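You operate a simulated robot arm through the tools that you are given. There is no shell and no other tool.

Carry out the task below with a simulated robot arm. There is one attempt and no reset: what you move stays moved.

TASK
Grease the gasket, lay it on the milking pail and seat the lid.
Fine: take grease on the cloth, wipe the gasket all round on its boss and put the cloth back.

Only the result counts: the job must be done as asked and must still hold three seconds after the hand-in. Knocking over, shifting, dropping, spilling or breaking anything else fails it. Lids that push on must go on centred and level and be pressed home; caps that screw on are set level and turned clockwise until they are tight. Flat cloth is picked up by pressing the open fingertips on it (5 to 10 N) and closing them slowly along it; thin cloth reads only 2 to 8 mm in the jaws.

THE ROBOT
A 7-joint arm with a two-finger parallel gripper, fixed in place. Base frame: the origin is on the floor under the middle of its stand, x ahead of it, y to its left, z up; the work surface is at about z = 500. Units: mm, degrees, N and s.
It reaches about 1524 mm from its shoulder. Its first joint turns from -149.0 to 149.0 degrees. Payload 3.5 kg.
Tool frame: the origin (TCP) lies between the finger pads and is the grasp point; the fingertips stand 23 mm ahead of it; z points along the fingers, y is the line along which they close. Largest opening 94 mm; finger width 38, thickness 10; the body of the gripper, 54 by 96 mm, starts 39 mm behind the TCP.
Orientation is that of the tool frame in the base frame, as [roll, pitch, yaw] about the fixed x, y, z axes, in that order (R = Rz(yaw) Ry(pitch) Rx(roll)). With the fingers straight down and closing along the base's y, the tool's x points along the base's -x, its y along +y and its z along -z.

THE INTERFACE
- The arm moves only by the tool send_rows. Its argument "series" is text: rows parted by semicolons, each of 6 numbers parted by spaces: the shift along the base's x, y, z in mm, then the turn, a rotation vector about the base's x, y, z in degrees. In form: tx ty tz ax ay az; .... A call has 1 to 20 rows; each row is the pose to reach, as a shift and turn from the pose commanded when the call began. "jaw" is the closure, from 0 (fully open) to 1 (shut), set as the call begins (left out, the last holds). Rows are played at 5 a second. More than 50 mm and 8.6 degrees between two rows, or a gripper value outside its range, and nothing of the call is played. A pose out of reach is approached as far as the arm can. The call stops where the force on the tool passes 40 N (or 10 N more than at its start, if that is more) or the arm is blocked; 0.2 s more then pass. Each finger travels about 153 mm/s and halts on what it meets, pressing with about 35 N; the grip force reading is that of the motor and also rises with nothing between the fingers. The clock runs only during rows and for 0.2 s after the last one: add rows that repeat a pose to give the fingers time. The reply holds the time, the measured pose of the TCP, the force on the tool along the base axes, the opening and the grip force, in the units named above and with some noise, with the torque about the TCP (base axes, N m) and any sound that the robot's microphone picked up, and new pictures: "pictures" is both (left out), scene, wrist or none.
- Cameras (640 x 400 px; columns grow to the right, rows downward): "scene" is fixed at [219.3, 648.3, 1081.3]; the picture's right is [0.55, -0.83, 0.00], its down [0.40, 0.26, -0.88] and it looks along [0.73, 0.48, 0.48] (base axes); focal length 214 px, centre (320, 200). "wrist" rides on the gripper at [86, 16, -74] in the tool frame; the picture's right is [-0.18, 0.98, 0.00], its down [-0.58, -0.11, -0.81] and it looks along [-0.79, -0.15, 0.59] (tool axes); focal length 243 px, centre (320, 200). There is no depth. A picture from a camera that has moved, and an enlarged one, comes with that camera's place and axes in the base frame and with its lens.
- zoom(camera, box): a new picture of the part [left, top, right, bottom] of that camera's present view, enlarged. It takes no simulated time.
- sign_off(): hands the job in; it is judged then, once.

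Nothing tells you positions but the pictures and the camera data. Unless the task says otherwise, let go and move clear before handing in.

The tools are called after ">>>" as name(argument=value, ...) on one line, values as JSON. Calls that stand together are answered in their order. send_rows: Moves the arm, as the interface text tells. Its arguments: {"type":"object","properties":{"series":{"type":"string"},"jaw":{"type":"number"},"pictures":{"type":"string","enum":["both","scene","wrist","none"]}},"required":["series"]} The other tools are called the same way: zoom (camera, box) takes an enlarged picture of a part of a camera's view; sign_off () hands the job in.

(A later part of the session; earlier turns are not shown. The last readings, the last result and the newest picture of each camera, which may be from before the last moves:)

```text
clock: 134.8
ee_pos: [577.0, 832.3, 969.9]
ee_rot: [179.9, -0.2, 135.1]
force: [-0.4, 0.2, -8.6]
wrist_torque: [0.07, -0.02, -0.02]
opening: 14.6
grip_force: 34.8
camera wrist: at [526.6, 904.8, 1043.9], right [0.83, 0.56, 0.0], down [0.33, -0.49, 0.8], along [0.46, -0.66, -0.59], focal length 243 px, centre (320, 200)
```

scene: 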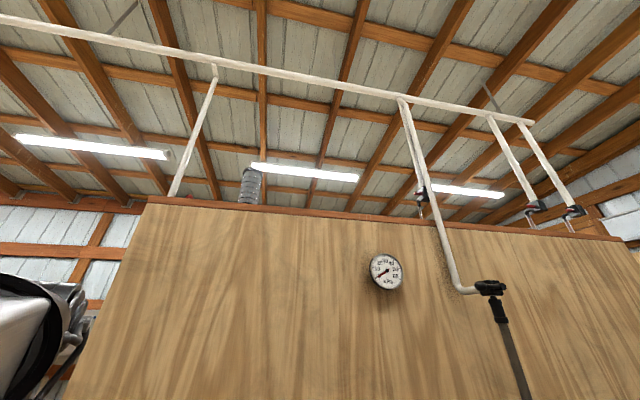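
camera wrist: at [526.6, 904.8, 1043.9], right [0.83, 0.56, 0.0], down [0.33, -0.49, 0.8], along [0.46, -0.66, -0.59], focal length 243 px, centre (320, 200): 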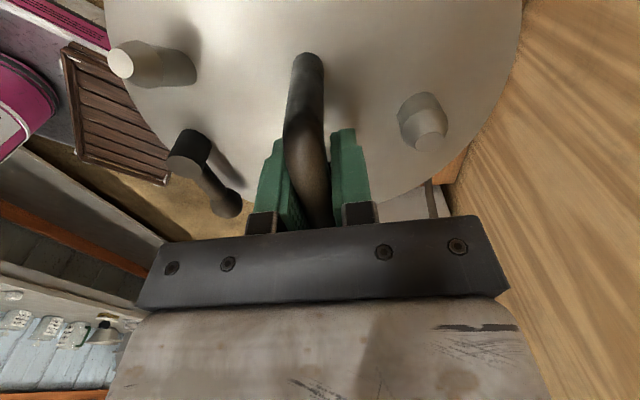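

>>> send_rows(series="-3 4 0 0 0 0; -9 10 0 0 0 0; -18 20 0 0 0 0; -30 34 0 0 0 0; -44 50 0 0 0 0; -59 66 0 0 0 0; -74 83 0 0 0 0; -89 100 0 0 0 0; -104 117 0 0 0 0; -119 133 0 0 0 0; -134 150 0 0 0 0; -149 167 0 0 0 0; -164 184 0 0 0 0; -179 201 0 0 0 0; -194 217 0 0 0 0; -208 233 0 0 0 0; -219 246 0 0 0 0; -227 255 0 0 0 0; -232 260 0 0 0 0; -233.7 262 0 0 0 0", pictures="both")

```text
clock: 139.0
ee_pos: [343.9, 1095.5, 970.4]
ee_rot: [180.0, 0.0, 135.0]
force: [0.2, -0.2, -8.6]
wrist_torque: [0.04, 0.0, -0.01]
opening: 14.8
grip_force: 34.6
camera wrist: at [293.4, 1167.4, 1043.6], right [0.83, 0.56, 0.0], down [0.33, -0.49, 0.8], along [0.46, -0.66, -0.59], focal length 243 px, centre (320, 200)
```

scene: 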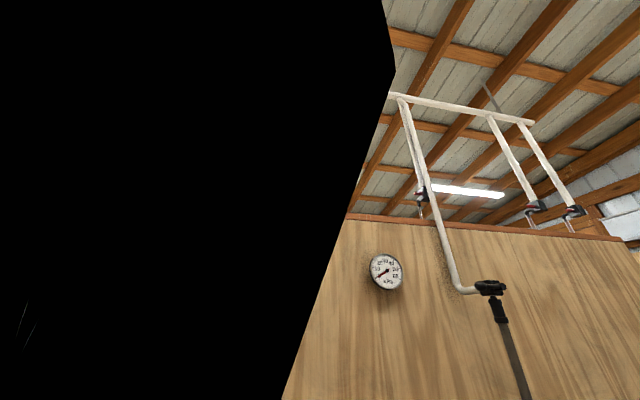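
wrist: 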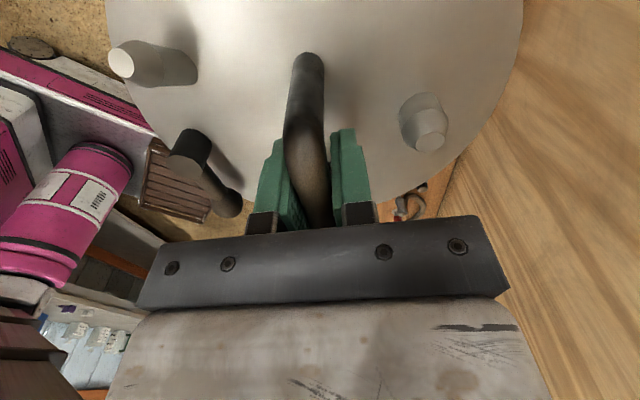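

The lid is above the pail. I'll lower it gradually until the gasket and lug become visible beside it.

>>> send_rows(series="0 0 -5 0 0 0; 0 0 -15 0 0 0; 0 0 -28 0 0 0; 0 0 -42 0 0 0; 0 0 -55 0 0 0; 0 0 -65 0 0 0; 0 0 -70 0 0 0; 0 0 -70 0 0 0", pictures="wrist")

>>> zoom(camera="wrist", box=[80, 0, 260, 220])

>>> zoom(camera="wrist", box=[380, 0, 560, 220])

```text
clock: 140.8
ee_pos: [343.4, 1094.2, 900.8]
ee_rot: [-180.0, -0.1, 135.0]
force: [-0.8, 0.5, -8.3]
wrist_torque: [0.03, 0.01, 0.0]
opening: 14.7
grip_force: 34.4
camera wrist: at [293.1, 1167.2, 973.9], right [0.83, 0.56, 0.0], down [0.33, -0.49, 0.8], along [0.46, -0.66, -0.59], focal length 243 px, centre (320, 200)
```

wrist: 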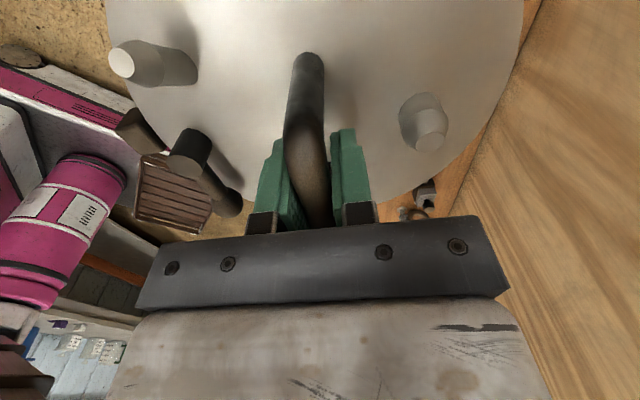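

```text
1.82 times, centred on (170, 110) of wrist
camera zoom: at [293.1, 1167.2, 973.9], right [0.83, 0.56, 0.0], down [0.33, -0.49, 0.8], along [0.46, -0.66, -0.59], focal length 441 px, centre (593, 364)
```

zoom: 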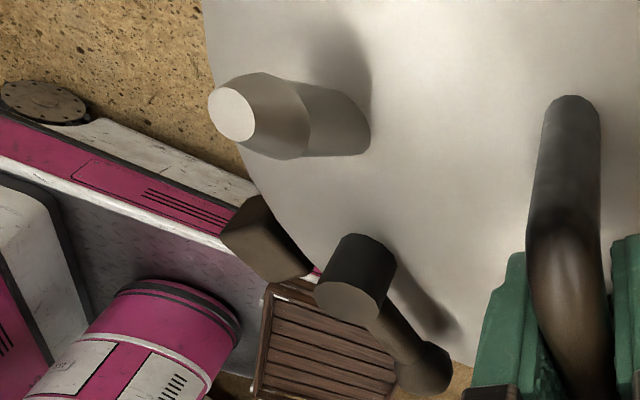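

```text
1.82 times, centred on (470, 110) of wrist
camera zoom: at [293.1, 1167.2, 973.9], right [0.83, 0.56, 0.0], down [0.33, -0.49, 0.8], along [0.46, -0.66, -0.59], focal length 441 px, centre (47, 364)
```

zoom: 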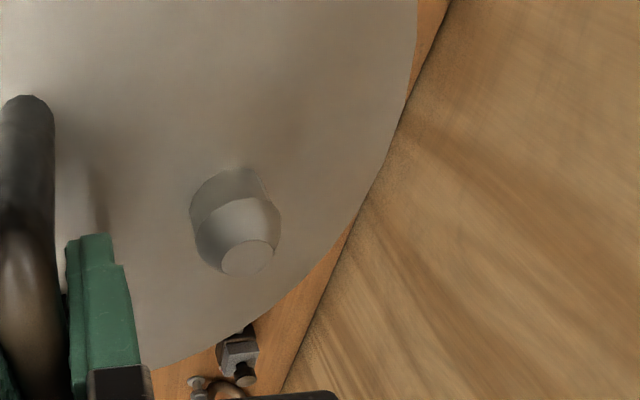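

>>> send_rows(series="0 0 -5 0 0 0; 0 0 -12 0 0 0; 0 0 -19 0 0 0; 0 0 -24 0 0 0; 0 0 -24 0 0 0", pictures="wrist")

>>> zoom(camera="wrist", box=[80, 0, 260, 220])

>>> zoom(camera="wrist", box=[380, 0, 560, 220])

```text
clock: 142.0
ee_pos: [343.6, 1095.0, 875.0]
ee_rot: [179.9, -0.1, 135.0]
force: [-0.3, -0.5, -8.1]
wrist_torque: [0.03, 0.01, 0.02]
opening: 14.7
grip_force: 35.1
camera wrist: at [292.8, 1167.3, 949.6], right [0.83, 0.56, 0.0], down [0.33, -0.49, 0.8], along [0.46, -0.66, -0.59], focal length 243 px, centre (320, 200)
```

wrist: 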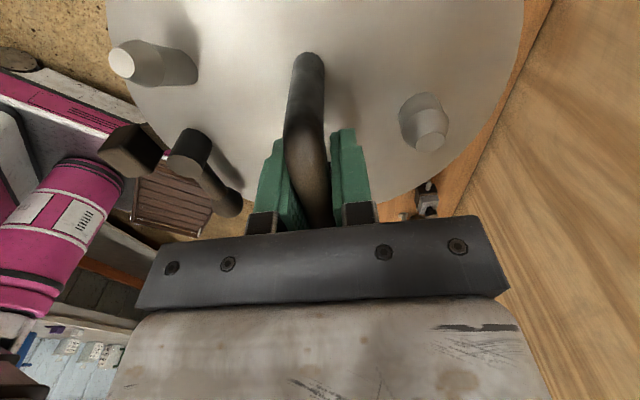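

```text
1.82 times, centred on (170, 110) of wrist
camera zoom: at [292.8, 1167.3, 949.6], right [0.83, 0.56, 0.0], down [0.33, -0.49, 0.8], along [0.46, -0.66, -0.59], focal length 441 px, centre (593, 364)
```

zoom: 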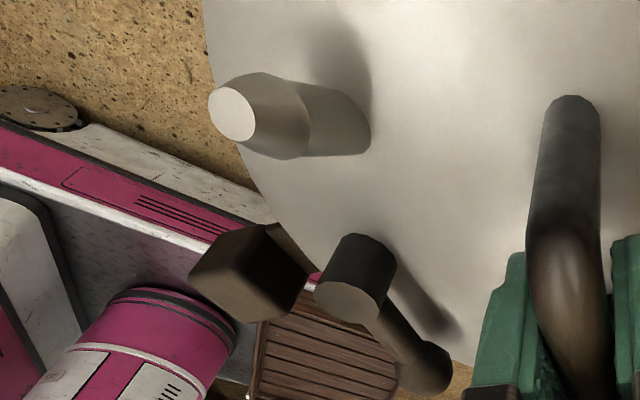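

```text
1.82 times, centred on (470, 110) of wrist
camera zoom: at [292.8, 1167.3, 949.6], right [0.83, 0.56, 0.0], down [0.33, -0.49, 0.8], along [0.46, -0.66, -0.59], focal length 441 px, centre (47, 364)
```

zoom: 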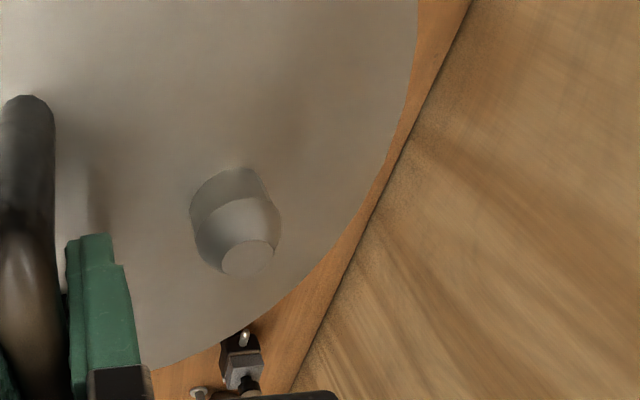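

The lug is where expected, so the gasket hasn't moved. I'll lower the lid towards contact in small checks.

>>> send_rows(series="0 0 -3 0 0 0; 0 0 -6 0 0 0; 0 0 -9 0 0 0; 0 0 -9 0 0 0", pictures="none")

```text
clock: 143.0
ee_pos: [344.0, 1095.7, 867.1]
ee_rot: [179.9, -0.1, 135.0]
force: [-0.3, -0.4, -8.1]
wrist_torque: [0.04, 0.02, 0.03]
opening: 14.8
grip_force: 34.9
```

>>> send_rows(series="0 0 -1.5 0 0 0; 0 0 -3 0 0 0; 0 0 -3 0 0 0", pictures="wrist")

>>> zoom(camera="wrist", box=[80, 60, 240, 220])

>>> zoom(camera="wrist", box=[400, 0, 560, 200])

```text
clock: 143.8
ee_pos: [344.2, 1096.3, 864.9]
ee_rot: [179.8, -0.1, 135.0]
force: [6.8, 6.1, 6.5]
wrist_torque: [-0.38, -0.25, 0.14]
opening: 14.7
grip_force: 35.0
camera wrist: at [293.4, 1167.5, 938.9], right [0.83, 0.56, 0.0], down [0.33, -0.49, 0.8], along [0.46, -0.66, -0.59], focal length 243 px, centre (320, 200)
```

wrist: 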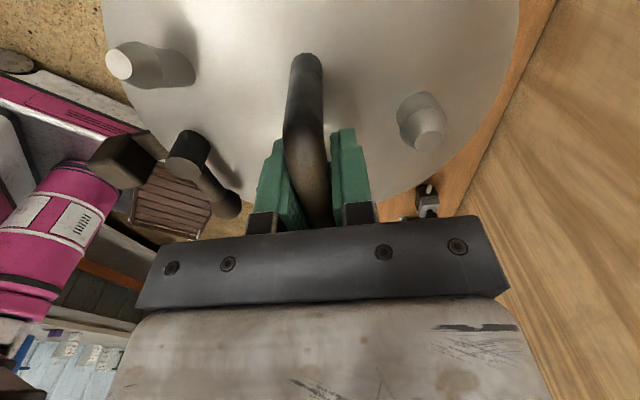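

```text
2.50 times, centred on (160, 140) of wrist
camera zoom: at [293.4, 1167.5, 938.9], right [0.83, 0.56, 0.0], down [0.33, -0.49, 0.8], along [0.46, -0.66, -0.59], focal length 606 px, centre (720, 350)
```

zoom: 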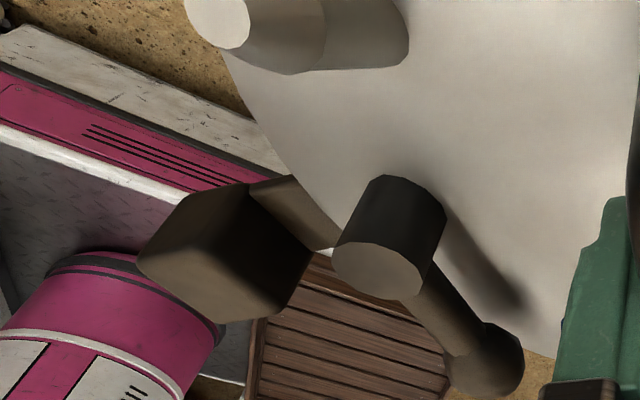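

```text
2.00 times, centred on (480, 100) of wrist
camera zoom: at [293.4, 1167.5, 938.9], right [0.83, 0.56, 0.0], down [0.33, -0.49, 0.8], along [0.46, -0.66, -0.59], focal length 485 px, centre (0, 400)
```

zoom: 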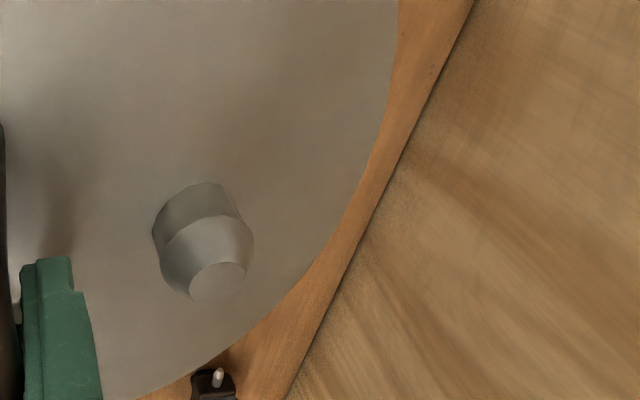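

The lid made contact on the bench-front side only, with a sideways push, so something there met early. I'll lift a few mm and check the lid and lug positions before deciding.

>>> send_rows(series="0 0 2 0 0 0; 0 0 5 0 0 0; 0 0 8 0 0 0; 0 0 11 0 0 0; 0 0 11 0 0 0", pictures="wrist")

>>> zoom(camera="wrist", box=[80, 0, 260, 220])

>>> zoom(camera="wrist", box=[380, 0, 560, 220])

```text
clock: 145.0
ee_pos: [343.6, 1095.8, 874.2]
ee_rot: [179.9, -0.1, 134.9]
force: [-0.8, 0.1, -9.2]
wrist_torque: [0.05, -0.05, -0.03]
opening: 14.6
grip_force: 35.1
camera wrist: at [293.1, 1166.8, 947.9], right [0.83, 0.56, 0.0], down [0.33, -0.49, 0.8], along [0.46, -0.66, -0.59], focal length 243 px, centre (320, 200)
```

wrist: 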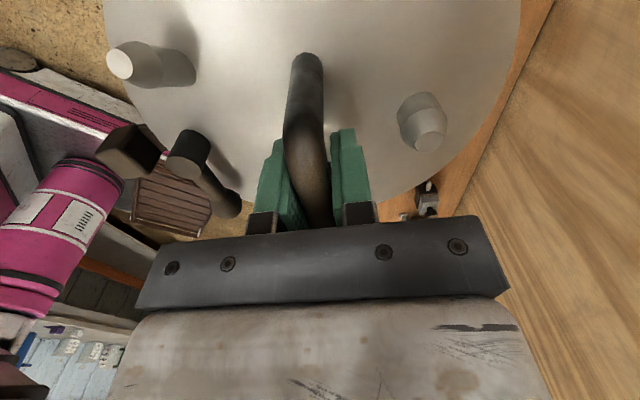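

```text
1.82 times, centred on (170, 110) of wrist
camera zoom: at [293.1, 1166.8, 947.9], right [0.83, 0.56, 0.0], down [0.33, -0.49, 0.8], along [0.46, -0.66, -0.59], focal length 441 px, centre (593, 364)
```

zoom: 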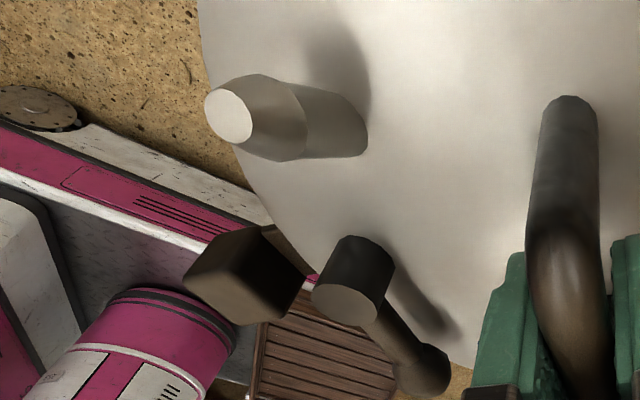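

```text
1.82 times, centred on (470, 110) of wrist
camera zoom: at [293.1, 1166.8, 947.9], right [0.83, 0.56, 0.0], down [0.33, -0.49, 0.8], along [0.46, -0.66, -0.59], focal length 441 px, centre (47, 364)
```

zoom: 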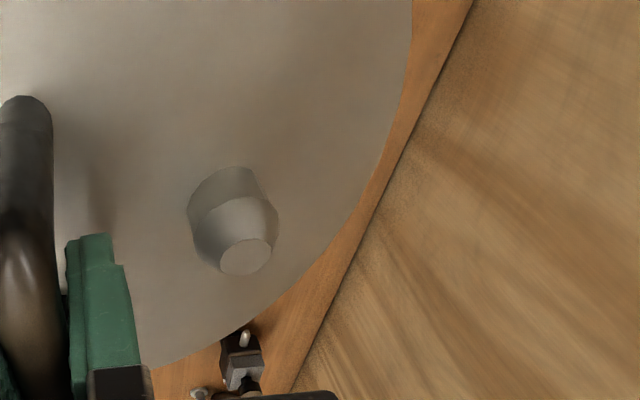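

The lid hangs level now; it had swung about 1° on the handle during the travel. I'll lower again and watch for an even contact.

>>> send_rows(series="0 0 -2.5 0 0 0; 0 0 -5 0 0 0; 0 0 -7 0 0 0; 0 0 -7 0 0 0", pictures="none")

```text
clock: 146.0
ee_pos: [343.3, 1095.3, 866.7]
ee_rot: [179.9, -0.1, 135.0]
force: [0.2, -0.3, -8.6]
wrist_torque: [0.05, -0.02, 0.0]
opening: 14.6
grip_force: 34.9
```

>>> send_rows(series="0 0 -0.7 0 0 0; 0 0 -1.3 0 0 0; 0 0 -1.3 0 0 0", pictures="none")

```text
clock: 146.8
ee_pos: [344.7, 1094.6, 865.3]
ee_rot: [179.9, -0.2, 135.0]
force: [0.3, -0.1, -8.9]
wrist_torque: [0.03, 0.02, -0.02]
opening: 14.4
grip_force: 35.2
```

>>> send_rows(series="0 0 -0.7 0 0 0; 0 0 -1.3 0 0 0; 0 0 -1.3 0 0 0", pictures="none")

```text
clock: 147.6
ee_pos: [343.7, 1093.9, 863.7]
ee_rot: [179.9, -0.2, 135.1]
force: [1.2, 3.1, -6.1]
wrist_torque: [-0.11, 0.13, -0.03]
opening: 14.7
grip_force: 34.9
```

>>> send_rows(series="0 0 -0.5 0 0 0; 0 0 -1 0 0 0; 0 0 -1 0 0 0", pictures="wrist")

>>> zoom(camera="wrist", box=[80, 0, 260, 220])

>>> zoom(camera="wrist", box=[380, 0, 560, 220])

```text
clock: 148.4
ee_pos: [344.5, 1095.6, 864.8]
ee_rot: [179.8, -0.1, 135.0]
force: [0.2, 2.6, 9.1]
wrist_torque: [-0.33, -0.26, -0.04]
opening: 14.7
grip_force: 34.8
camera wrist: at [293.2, 1167.0, 938.9], right [0.83, 0.56, 0.0], down [0.33, -0.49, 0.8], along [0.46, -0.66, -0.59], focal length 243 px, centre (320, 200)
```

wrist: 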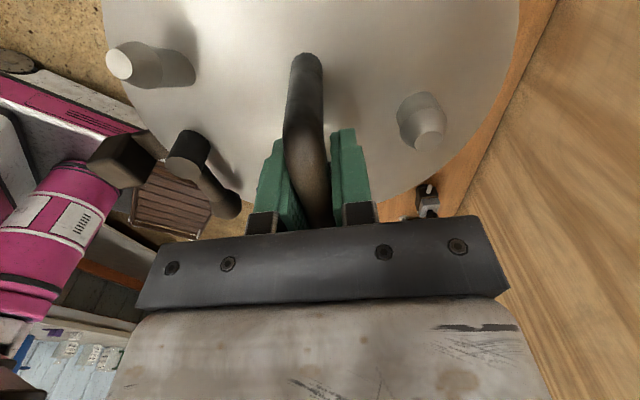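

```text
1.82 times, centred on (170, 110) of wrist
camera zoom: at [293.2, 1167.0, 938.9], right [0.83, 0.56, 0.0], down [0.33, -0.49, 0.8], along [0.46, -0.66, -0.59], focal length 441 px, centre (593, 364)
```

zoom: 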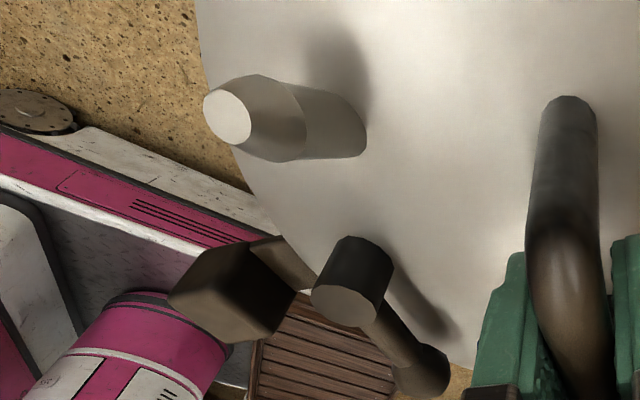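

```text
1.82 times, centred on (470, 110) of wrist
camera zoom: at [293.2, 1167.0, 938.9], right [0.83, 0.56, 0.0], down [0.33, -0.49, 0.8], along [0.46, -0.66, -0.59], focal length 441 px, centre (47, 364)
```

zoom: 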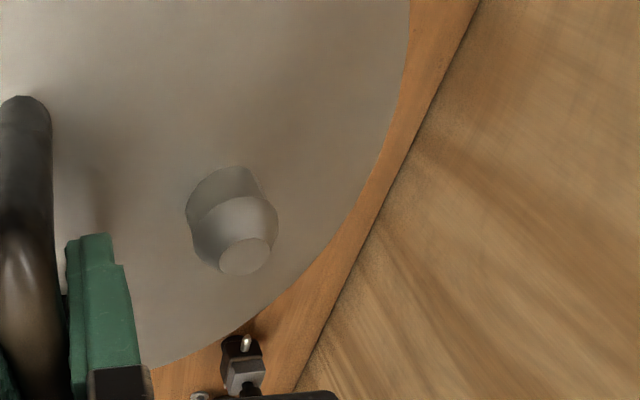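

Contact is now centred a little to the far side, so the lid may be sitting on the gasket's edge rather than home. I'll raise slightly and try a small sideways shift to compare contact heights.

>>> send_rows(series="0 0 2 0 0 0; 0 0 4 0 0 0; -0.7 1 4 0 0 0; -1.4 2 4 0 0 0; -1.4 2 2.5 0 0 0; -1.4 2 1.2 0 0 0; -1.4 2 1.2 0 0 0", pictures="none")

```text
clock: 150.0
ee_pos: [342.3, 1096.8, 865.1]
ee_rot: [179.9, 0.0, 135.1]
force: [1.3, 1.1, -8.0]
wrist_torque: [0.03, -0.01, -0.01]
opening: 15.1
grip_force: 35.4
```

>>> send_rows(series="0 0 -0.6 0 0 0; 0 0 -1.2 0 0 0; 0 0 -1.2 0 0 0", pictures="none")

```text
clock: 150.8
ee_pos: [342.7, 1096.9, 865.2]
ee_rot: [179.8, -0.1, 135.0]
force: [3.8, 2.5, 7.3]
wrist_torque: [-0.15, -0.05, 0.05]
opening: 14.6
grip_force: 35.5
```

>>> send_rows(series="0 0 2 0 0 0; 0 0 4 0 0 0; 0.9 0.9 4 0 0 0; 1.8 1.8 4 0 0 0; 1.8 1.8 2 0 0 0; 1.8 1.8 1 0 0 0; 1.8 1.8 0 0 0 0; 1.8 1.8 0 0 0 0", pictures="wrist")

>>> zoom(camera="wrist", box=[80, 0, 260, 220])

>>> zoom(camera="wrist", box=[380, 0, 560, 220])

```text
clock: 152.6
ee_pos: [344.3, 1098.8, 864.1]
ee_rot: [179.9, -0.2, 135.0]
force: [0.8, -0.6, 3.2]
wrist_torque: [-0.14, -0.08, 0.06]
opening: 14.4
grip_force: 35.2
camera wrist: at [293.4, 1170.8, 939.0], right [0.83, 0.56, 0.0], down [0.33, -0.49, 0.8], along [0.46, -0.66, -0.59], focal length 243 px, centre (320, 200)
```

wrist: 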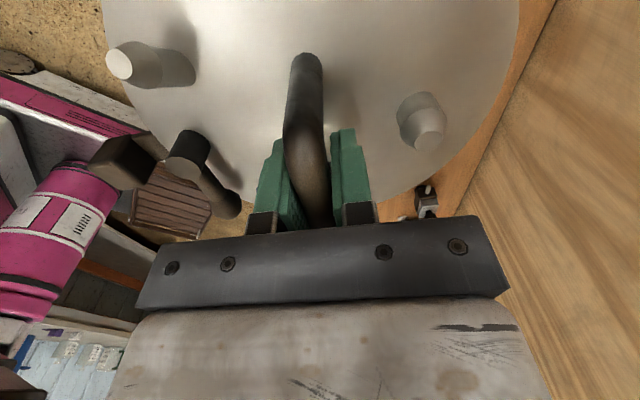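

```text
1.82 times, centred on (170, 110) of wrist
camera zoom: at [293.4, 1170.8, 939.0], right [0.83, 0.56, 0.0], down [0.33, -0.49, 0.8], along [0.46, -0.66, -0.59], focal length 441 px, centre (593, 364)
```

zoom: 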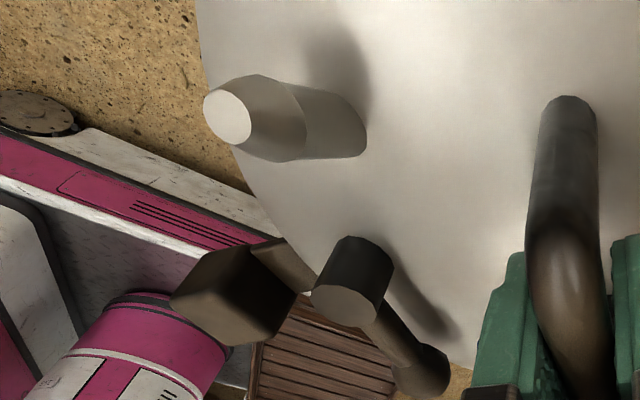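

```text
1.82 times, centred on (470, 110) of wrist
camera zoom: at [293.4, 1170.8, 939.0], right [0.83, 0.56, 0.0], down [0.33, -0.49, 0.8], along [0.46, -0.66, -0.59], focal length 441 px, centre (47, 364)
```

zoom: 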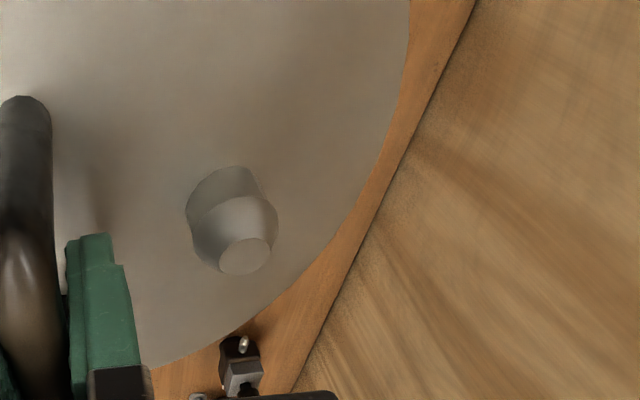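

The lug rises slightly whenever the lid presses, so the gasket isn't supported evenly on the rim. I'll take the lid off, return it to its stand and inspect the gasket. First I'll lift it clear.

>>> send_rows(series="0 0 2 0 0 0; 0 0 5 0 0 0; 0 0 10 0 0 0; 0 0 18 0 0 0; 0 0 30 0 0 0; 0 0 45 0 0 0; 0 0 60 0 0 0; 0 0 75 0 0 0; 0 0 90 0 0 0; 0 0 102 0 0 0; 0 0 106 0 0 0; 0 0 106 0 0 0", pictures="wrist")

```text
clock: 155.2
ee_pos: [344.1, 1099.7, 970.5]
ee_rot: [180.0, -0.1, 134.9]
force: [0.0, 0.1, -8.1]
wrist_torque: [0.01, -0.02, 0.01]
opening: 14.7
grip_force: 35.0
camera wrist: at [293.3, 1171.5, 1044.0], right [0.83, 0.56, 0.0], down [0.33, -0.49, 0.8], along [0.46, -0.66, -0.59], focal length 243 px, centre (320, 200)
```

wrist: 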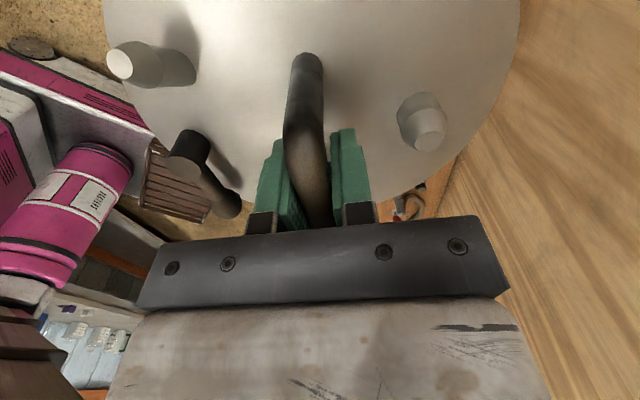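

>>> send_rows(series="3 -4 0 0 0 0; 9 -11 0 0 0 0; 18 -21 0 0 0 0; 30 -35 0 0 0 0; 44 -51 0 0 0 0; 59 -68 0 0 0 0; 74 -85 0 0 0 0; 89 -102 0 0 0 0; 104 -119 0 0 0 0; 119 -136 0 0 0 0; 134 -153 0 0 0 0; 149 -170 0 0 0 0; 164 -187 0 0 0 0; 179 -204 0 0 0 0; 194 -221 0 0 0 0; 208 -237 0 0 0 0; 219 -250 0 0 0 0; 227 -259 0 0 0 0; 232 -264.5 0 0 0 0; 233.2 -266 0 0 0 0", pictures="none")

>>> send_rows(series="0 0 -5 0 0 0; 0 0 -14 0 0 0; 0 0 -28 0 0 0; 0 0 -46 0 0 0; 0 0 -68 0 0 0; 0 0 -92 0 0 0; 0 0 -116 0 0 0; 0 0 -140 0 0 0; 0 0 -164 0 0 0; 0 0 -188 0 0 0; 0 0 -212 0 0 0; 0 0 -236 0 0 0; 0 0 -260 0 0 0; 0 0 -284 0 0 0; 0 0 -306 0 0 0; 0 0 -324 0 0 0; 0 0 -336 0 0 0; 0 0 -342 0 0 0; 0 0 -345 0 0 0; 0 0 -345 0 0 0", pictures="wrist")

```text
clock: 159.4
ee_pos: [577.7, 832.7, 970.6]
ee_rot: [179.9, -0.1, 135.0]
force: [0.1, -0.3, -8.2]
wrist_torque: [0.06, -0.01, 0.0]
opening: 14.5
grip_force: 35.1
```

```text
clock: 163.6
ee_pos: [577.3, 834.3, 624.5]
ee_rot: [179.9, -0.1, 135.0]
force: [0.1, 1.1, -9.1]
wrist_torque: [0.03, -0.01, 0.01]
opening: 14.7
grip_force: 34.6
camera wrist: at [526.5, 905.0, 698.7], right [0.83, 0.56, 0.0], down [0.33, -0.49, 0.8], along [0.46, -0.66, -0.59], focal length 243 px, centre (320, 200)
```

wrist: 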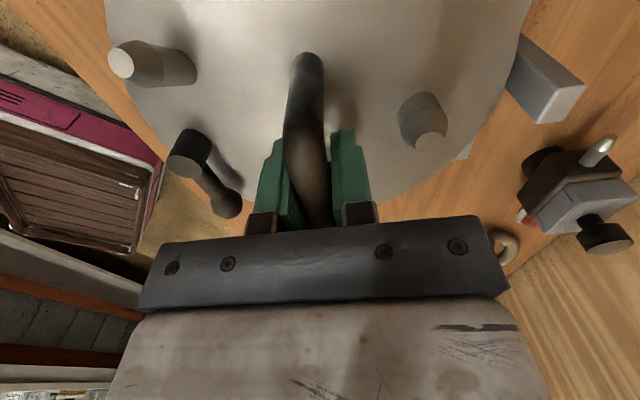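

>>> send_rows(series="0 0 -6 0 0 0; 0 0 -12 0 0 0; 0 0 -17 0 0 0; 0 0 -20 0 0 0; 0 0 -20 0 0 0", pictures="none")

```text
clock: 164.8
ee_pos: [577.7, 832.4, 604.1]
ee_rot: [179.9, 0.0, 135.0]
force: [1.1, 0.4, -8.0]
wrist_torque: [0.07, -0.02, 0.02]
opening: 14.5
grip_force: 34.8
```

>>> send_rows(series="0 0 -1 0 0 0; 0 0 -2 0 0 0; 0 0 -3 0 0 0; 0 0 -3 0 0 0", pictures="none")

```text
clock: 165.8
ee_pos: [577.3, 832.8, 600.9]
ee_rot: [179.8, -0.1, 135.0]
force: [0.1, -0.5, -8.2]
wrist_torque: [0.0, -0.03, 0.0]
opening: 14.7
grip_force: 35.0
```

>>> send_rows(series="0 0 -0.6 0 0 0; 0 0 -1.2 0 0 0; 0 0 -1.2 0 0 0", pictures="none")

```text
clock: 166.6
ee_pos: [578.2, 833.3, 601.2]
ee_rot: [179.9, -0.2, 134.9]
force: [-0.9, 1.3, -4.9]
wrist_torque: [-0.18, 0.02, -0.03]
opening: 14.5
grip_force: 34.7
```

>>> send_rows(series="0 0 -0.5 0 0 0; 0 0 -0.8 0 0 0; 0 0 -0.8 0 0 0", pictures="wrist")

```text
clock: 167.4
ee_pos: [578.0, 833.6, 601.6]
ee_rot: [179.8, -0.1, 135.0]
force: [4.4, 5.8, 0.6]
wrist_torque: [-0.31, 0.03, 0.06]
opening: 14.4
grip_force: 35.3
camera wrist: at [526.9, 905.1, 674.4], right [0.83, 0.56, 0.0], down [0.33, -0.49, 0.8], along [0.46, -0.66, -0.59], focal length 243 px, centre (320, 200)
```

wrist: 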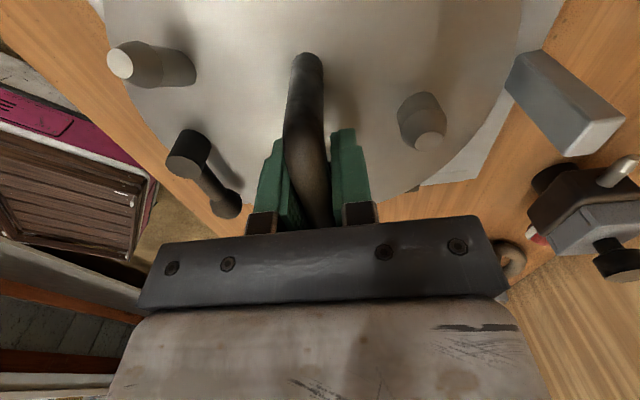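

The lid is back on its stand, as originally found. I'll release it and go inspect the gasket.

>>> send_rows(series="0 0 -0.3 0 0 0; 0 0 -0.3 0 0 0; 0 0 -0.3 0 0 0", jaw=0.55, pictures="none")

>>> send_rows(series="0 0 5 0 0 0; 0 0 15 0 0 0; 0 0 30 0 0 0; 0 0 55 0 0 0; 0 0 90 0 0 0; 0 0 130 0 0 0; 0 0 175 0 0 0; 0 0 220 0 0 0; 0 0 265 0 0 0; 0 0 310 0 0 0; 0 0 350 0 0 0; 0 0 350 0 0 0", jaw=0.55, pictures="wrist")

```text
clock: 168.2
ee_pos: [578.2, 832.4, 599.5]
ee_rot: [180.0, -0.2, 135.1]
force: [0.1, -0.5, 0.2]
wrist_torque: [0.01, -0.03, 0.01]
opening: 41.9
grip_force: 0.1
```

```text
clock: 170.8
ee_pos: [578.7, 832.1, 949.0]
ee_rot: [179.9, -0.2, 135.0]
force: [-0.2, 0.4, 0.2]
wrist_torque: [0.01, 0.01, 0.04]
opening: 42.2
grip_force: 0.0
camera wrist: at [526.6, 903.7, 1023.4], right [0.83, 0.56, 0.0], down [0.33, -0.49, 0.8], along [0.46, -0.66, -0.59], focal length 243 px, centre (320, 200)
```

wrist: 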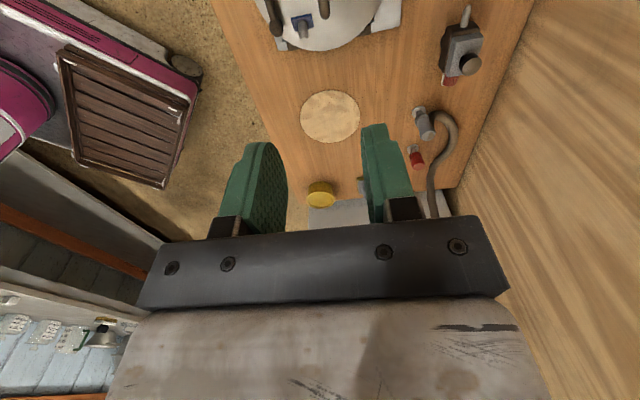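

>>> send_rows(series="-36 25 15 0 0 5; -72 50 30 0 0 10; -108 76 45 0 0 15; -144 102 51 0 0 20; -180 128 51 0 0 25; -216 154 51 0 0 30; -252 180 51 0 0 35; -288 206 51 0 0 40; -322 230 51 0 0 45; -348 249 51 0 0 45; -348 249 51 0 0 45", jaw=0, pictures="wrist")

>>> zoom(camera="wrist", box=[220, 0, 470, 200])

```text
clock: 173.2
ee_pos: [229.2, 1081.4, 1001.3]
ee_rot: [179.9, -0.1, -179.9]
force: [-0.3, 0.6, 0.0]
wrist_torque: [-0.01, -0.04, -0.01]
opening: 93.9
grip_force: 0.1
camera wrist: at [141.2, 1097.1, 1074.8], right [0.18, 0.98, 0.0], down [0.58, -0.11, 0.8], along [0.79, -0.15, -0.59], focal length 243 px, centre (320, 200)
```

wrist: 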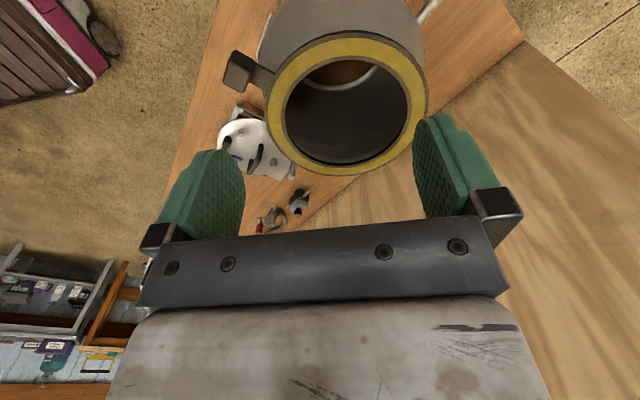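

```text
2.00 times, centred on (345, 100) of wrist
camera zoom: at [141.2, 1097.1, 1074.8], right [0.18, 0.98, 0.0], down [0.58, -0.11, 0.8], along [0.79, -0.15, -0.59], focal length 485 px, centre (270, 400)
```

zoom: 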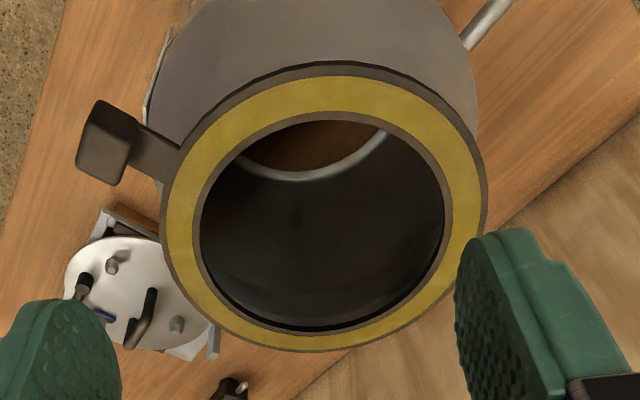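

I'd like a low-angle view to see how the gasket sits on the rim. I'll rotate to look along +y and then tilt the camera up.

>>> send_rows(series="8 -15 10 0 0 8; 18 -30 10 0 0 16; 28 -45 10 0 0 24; 38 -60 5 0 0 32; 48 -75 0 0 0 40; 58 -90 0 0 0 48; 68 -105 0 0 0 56; 78 -120 -10 0 0 64; 88 -135 -20 0 0 72; 98 -148 -30 0 0 80; 106 -158 -40 0 0 88; 106 -161 -50 0 0 90; 106 -161 -50 0 0 90", jaw=0, pictures="wrist")

```text
clock: 176.0
ee_pos: [336.7, 921.5, 951.2]
ee_rot: [179.9, 0.0, -89.9]
force: [0.5, -0.8, 0.0]
wrist_torque: [0.02, 0.01, 0.0]
opening: 94.4
grip_force: 0.1
camera wrist: at [318.5, 833.9, 1025.0], right [-0.98, 0.18, 0.0], down [0.11, 0.58, 0.8], along [0.15, 0.79, -0.59], focal length 243 px, centre (320, 200)
```

wrist: 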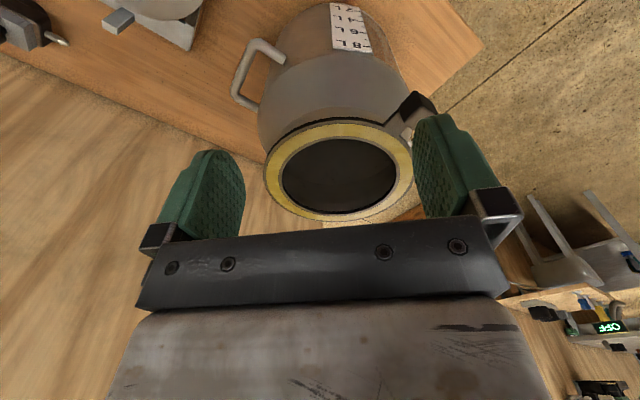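

>>> zoom(camera="wrist", box=[240, 80, 440, 230])

>>> zoom(camera="wrist", box=[330, 85, 430, 160])

>>> zoom(camera="wrist", box=[250, 110, 350, 185])

```text
2.67 times, centred on (340, 155) of wrist
camera zoom: at [318.5, 833.9, 1025.0], right [-0.98, 0.18, 0.0], down [0.11, 0.58, 0.8], along [0.15, 0.79, -0.59], focal length 647 px, centre (267, 320)
```

zoom: 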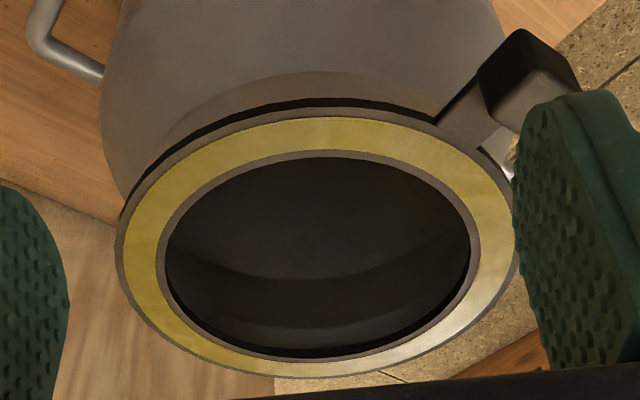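

```text
5.33 times, centred on (380, 122) of wrist
camera zoom: at [318.5, 833.9, 1025.0], right [-0.98, 0.18, 0.0], down [0.11, 0.58, 0.8], along [0.15, 0.79, -0.59], focal length 1294 px, centre (0, 613)
```

zoom: 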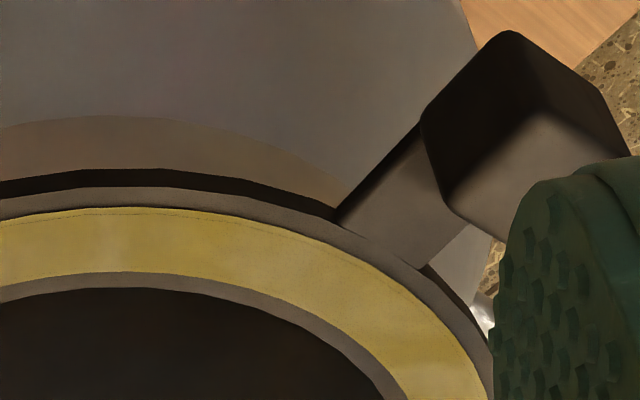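

```text
5.33 times, centred on (300, 148) of wrist
camera zoom: at [318.5, 833.9, 1025.0], right [-0.98, 0.18, 0.0], down [0.11, 0.58, 0.8], along [0.15, 0.79, -0.59], focal length 1294 px, centre (427, 480)
```

zoom: 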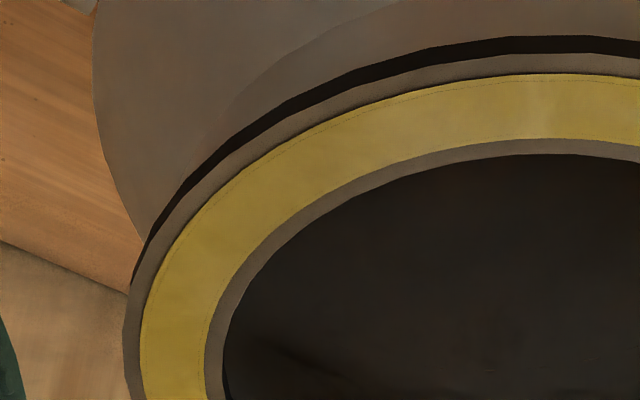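

>>> send_rows(series="0 0 0 7.4 -1.35 0; 0 0 0 14.8 -2.7 0; 0 0 -10 22.1 -4.05 0; 0 0 -25 29.5 -5.4 0; 0 5 -50 29.5 -5.4 0; 0 8 -75 29.5 -5.4 0; 0 8 -75 29.5 -5.4 0", jaw=0, pictures="wrist")

>>> zoom(camera="wrist", box=[220, 60, 460, 220])

```text
clock: 177.6
ee_pos: [336.7, 929.0, 875.5]
ee_rot: [-174.2, 29.3, -88.4]
force: [-0.4, -0.1, 0.7]
wrist_torque: [0.03, 0.01, 0.0]
opening: 94.0
grip_force: 0.1
camera wrist: at [313.7, 817.2, 895.5], right [-0.98, 0.18, 0.0], down [0.02, 0.11, 0.99], along [0.18, 0.98, -0.11], focal length 243 px, centre (320, 200)
```

wrist: 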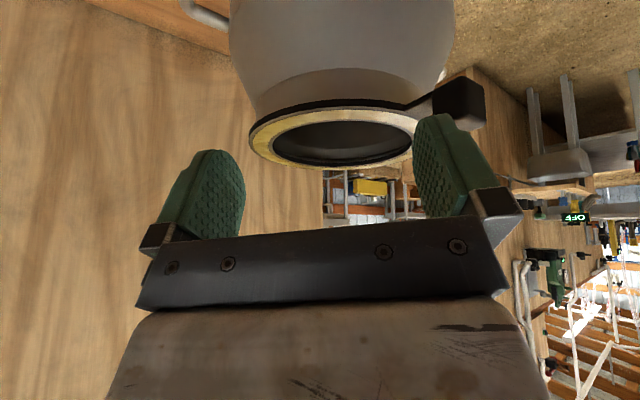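

```text
2.50 times, centred on (340, 140) of wrist
camera zoom: at [313.7, 817.2, 895.5], right [-0.98, 0.18, 0.0], down [0.02, 0.11, 0.99], along [0.18, 0.98, -0.11], focal length 606 px, centre (270, 350)
```

zoom: 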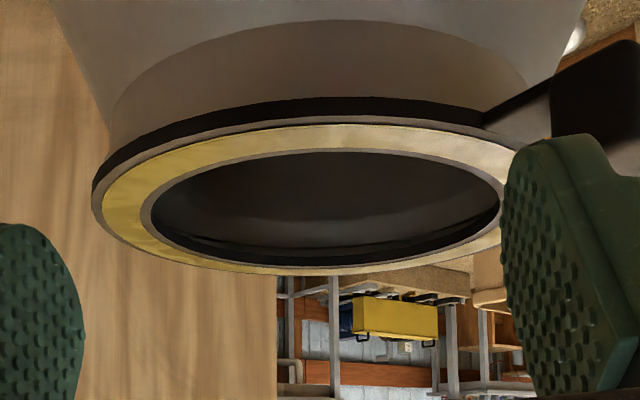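

From this low angle the gasket looks level (within about 1–2 mm) and sits all round on the rim, so it's well laid. I'll un-tilt, return for the lid, and this time let it settle freely before pressing at its centre.

>>> send_rows(series="0 -10 25 -7.4 1.35 0; 0 -20 50 -14.8 2.7 0; 0 -20 75 -22.1 4.05 0; 0 -20 95 -29.5 5.4 0; 0 -20 110 -29.5 5.4 0; 0 -20 110 -29.5 5.4 0", jaw=0, pictures="none")

>>> send_rows(series="14 -5 0 0 0 -7.9; 28 -10 0 0 0 -15.8; 42 -15 0 0 0 -23.7; 56 -20 0 0 0 -31.6; 70 -25 0 0 0 -39.5; 84 -30 0 0 0 -47.4; 98 -35 0 0 0 -55.3; 112 -40 0 0 0 -63.2; 126 -44 0 0 0 -71.1; 140 -48 0 0 0 -79; 154 -52 0 0 0 -86.9; 168 -56 0 0 0 -94.8; 182 -60 0 0 0 -102.7; 196 -64 0 0 0 -110.6; 210 -68 0 0 0 -118.5; 222 -70 0 0 0 -126.4; 232 -73 0 0 0 -134; 240 -76 0 0 0 -135; 240 -76 -10 0 0 -135; 240 -76 -10 0 0 -135", jaw=0.53, pictures="wrist")

```text
clock: 179.0
ee_pos: [335.3, 907.9, 985.7]
ee_rot: [179.8, -0.1, -90.0]
force: [-0.6, -0.1, -0.8]
wrist_torque: [0.01, 0.0, -0.01]
opening: 94.1
grip_force: 0.0
```

```text
clock: 183.2
ee_pos: [574.9, 834.1, 976.0]
ee_rot: [179.9, -0.1, 135.0]
force: [0.0, -0.2, 0.4]
wrist_torque: [0.0, 0.02, -0.02]
opening: 44.2
grip_force: 0.1
camera wrist: at [524.7, 904.9, 1050.0], right [0.83, 0.56, 0.0], down [0.33, -0.49, 0.8], along [0.46, -0.66, -0.59], focal length 243 px, centre (320, 200)
```

wrist: 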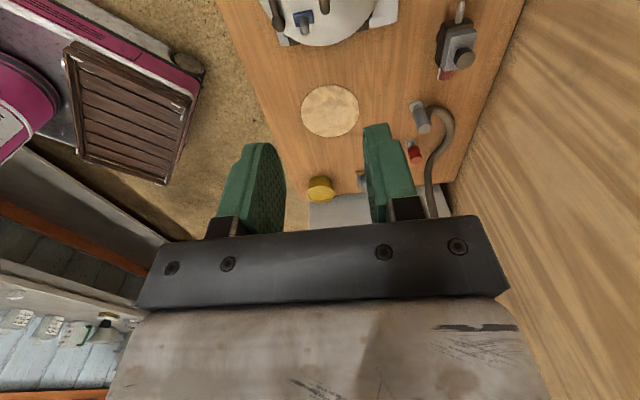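

>>> send_rows(series="2.1 -0.4 -30 0 0 0; 2.1 -0.4 -75 0 0 0; 2.1 -0.4 -120 0 0 0; 2.1 -0.4 -165 0 0 0; 2.1 -0.4 -210 0 0 0; 2.1 -0.4 -255 0 0 0; 2.1 -0.4 -295 0 0 0; 2.1 -0.4 -325 0 0 0; 2.1 -0.4 -337 0 0 0; 2.1 -0.4 -337 0 0 0", jaw=0.53, pictures="wrist")

>>> zoom(camera="wrist", box=[230, 20, 430, 220])

```text
clock: 185.4
ee_pos: [576.9, 833.9, 636.9]
ee_rot: [179.9, -0.2, 134.9]
force: [0.2, -0.5, -0.3]
wrist_torque: [-0.03, -0.01, -0.03]
opening: 44.3
grip_force: 0.0
camera wrist: at [526.5, 904.2, 712.6], right [0.83, 0.56, 0.0], down [0.33, -0.49, 0.8], along [0.46, -0.66, -0.59], focal length 243 px, centre (320, 200)
```

wrist: 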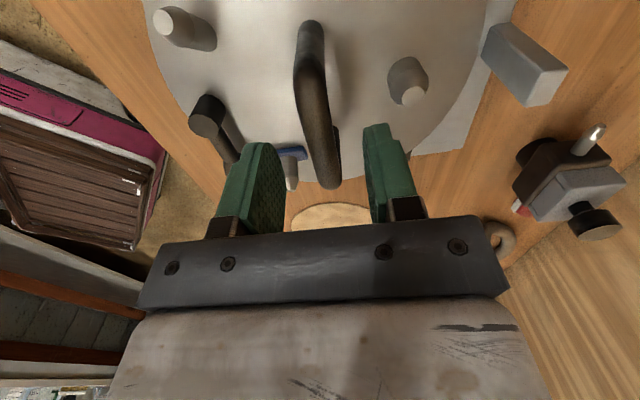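

```text
2.00 times, centred on (330, 120) of wrist
camera zoom: at [526.5, 904.2, 712.6], right [0.83, 0.56, 0.0], down [0.33, -0.49, 0.8], along [0.46, -0.66, -0.59], focal length 485 px, centre (300, 360)
```

zoom: 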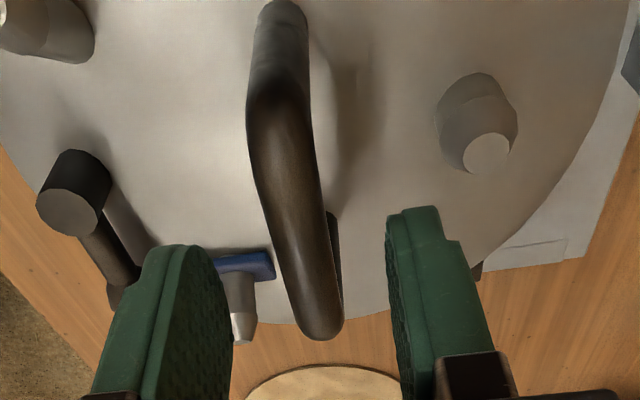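

>>> send_rows(series="0.5 0.5 -12 0 0 0; 0.5 0.5 -24 0 0 0; 0.5 0.5 -33 0 0 0; 0.5 0.5 -37 0 0 0; 0.5 0.5 -37 0 0 0", jaw=0.53, pictures="none")

>>> send_rows(series="0 0 0 0 0 0; 0 0 0 0 0 0", jaw=0.78, pictures="none")

>>> send_rows(series="0 0 0 0 0 0; 0 0 0 0 0 0; 0 0 0 0 0 0", jaw=1, pictures="wrist")

```text
clock: 186.6
ee_pos: [578.6, 833.6, 602.3]
ee_rot: [179.8, -0.2, 135.0]
force: [0.0, -1.0, 0.1]
wrist_torque: [0.05, -0.03, 0.02]
opening: 44.5
grip_force: 0.1
```

```text
clock: 187.2
ee_pos: [577.7, 832.8, 601.0]
ee_rot: [179.9, -0.2, 135.0]
force: [0.4, 0.6, 0.3]
wrist_torque: [-0.02, -0.01, -0.02]
opening: 20.8
grip_force: 0.1
```

```text
clock: 188.0
ee_pos: [578.4, 832.7, 601.1]
ee_rot: [179.9, 0.0, 135.0]
force: [0.3, 0.5, -0.3]
wrist_torque: [0.03, 0.01, 0.02]
opening: 15.0
grip_force: 35.2
camera wrist: at [527.1, 905.4, 675.8], right [0.83, 0.56, 0.0], down [0.33, -0.49, 0.8], along [0.46, -0.66, -0.59], focal length 243 px, centre (320, 200)
```

wrist: 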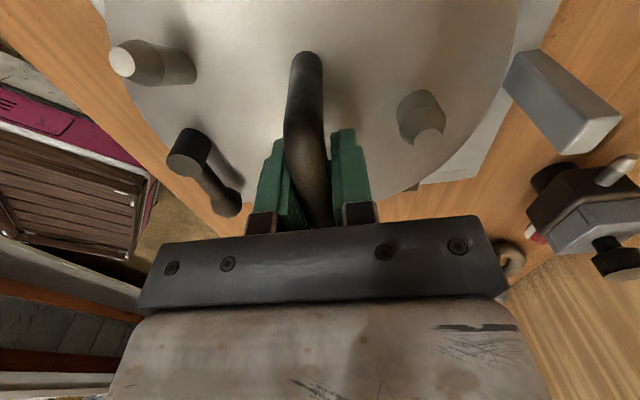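

The handle is gripped with no side load. I'll lift slowly and raise it.

>>> send_rows(series="0 0 1 0 0 0; 0 0 3 0 0 0; 0 0 6 0 0 0; 0 0 10 0 0 0; 0 0 17 0 0 0; 0 0 28 0 0 0; 0 0 44 0 0 0; 0 0 64 0 0 0; 0 0 86 0 0 0; 0 0 110 0 0 0; 0 0 135 0 0 0; 0 0 160 0 0 0; 0 0 185 0 0 0; 0 0 210 0 0 0; 0 0 235 0 0 0; 0 0 258 0 0 0; 0 0 278 0 0 0; 0 0 292 0 0 0; 0 0 300 0 0 0; 0 0 303 0 0 0", pictures="none")

>>> send_rows(series="0 0 5 0 0 0; 0 0 15 0 0 0; 0 0 30 0 0 0; 0 0 45 0 0 0; 0 0 58 0 0 0; 0 0 65 0 0 0; 0 0 67 0 0 0; 0 0 67 0 0 0", pictures="wrist")

>>> zoom(camera="wrist", box=[80, 0, 260, 220])

>>> zoom(camera="wrist", box=[380, 0, 560, 220])

```text
clock: 192.2
ee_pos: [579.1, 832.8, 905.4]
ee_rot: [179.9, -0.1, 135.0]
force: [0.2, 0.3, -8.2]
wrist_torque: [0.04, -0.02, 0.0]
opening: 15.1
grip_force: 34.6
```

```text
clock: 194.0
ee_pos: [579.3, 832.0, 971.8]
ee_rot: [179.9, -0.1, 135.0]
force: [-0.2, 0.8, -9.2]
wrist_torque: [0.06, -0.04, 0.0]
opening: 14.9
grip_force: 34.4
camera wrist: at [527.2, 905.0, 1045.5], right [0.83, 0.56, 0.0], down [0.33, -0.49, 0.8], along [0.46, -0.66, -0.59], focal length 243 px, centre (320, 200)
```

wrist: 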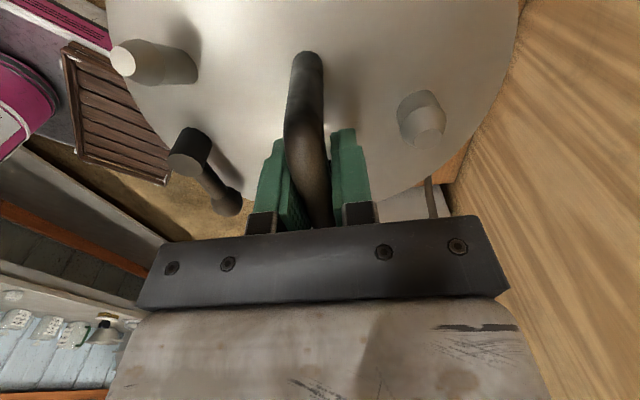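

```text
1.82 times, centred on (170, 110) of wrist
camera zoom: at [527.2, 905.0, 1045.5], right [0.83, 0.56, 0.0], down [0.33, -0.49, 0.8], along [0.46, -0.66, -0.59], focal length 441 px, centre (593, 364)
```

zoom: 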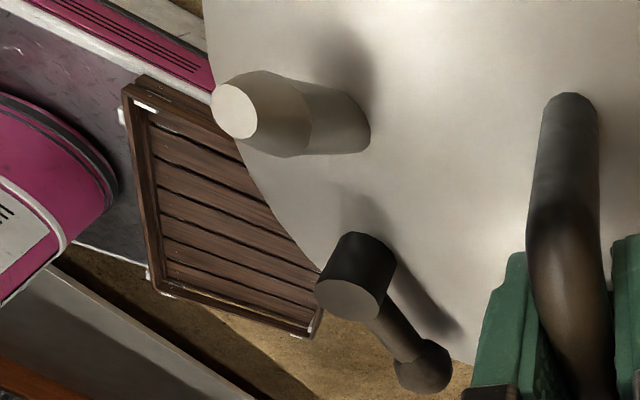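

```text
1.82 times, centred on (470, 110) of wrist
camera zoom: at [527.2, 905.0, 1045.5], right [0.83, 0.56, 0.0], down [0.33, -0.49, 0.8], along [0.46, -0.66, -0.59], focal length 441 px, centre (47, 364)
```

zoom: 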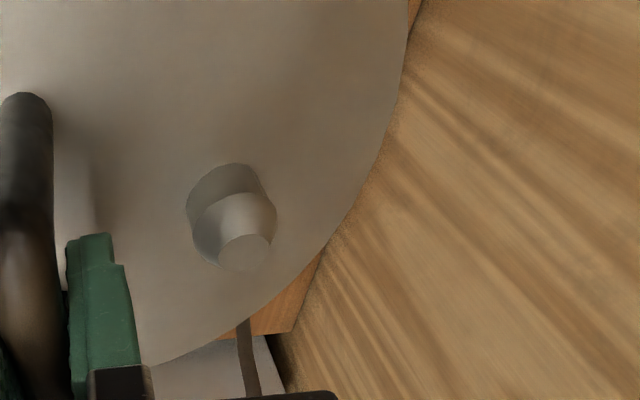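

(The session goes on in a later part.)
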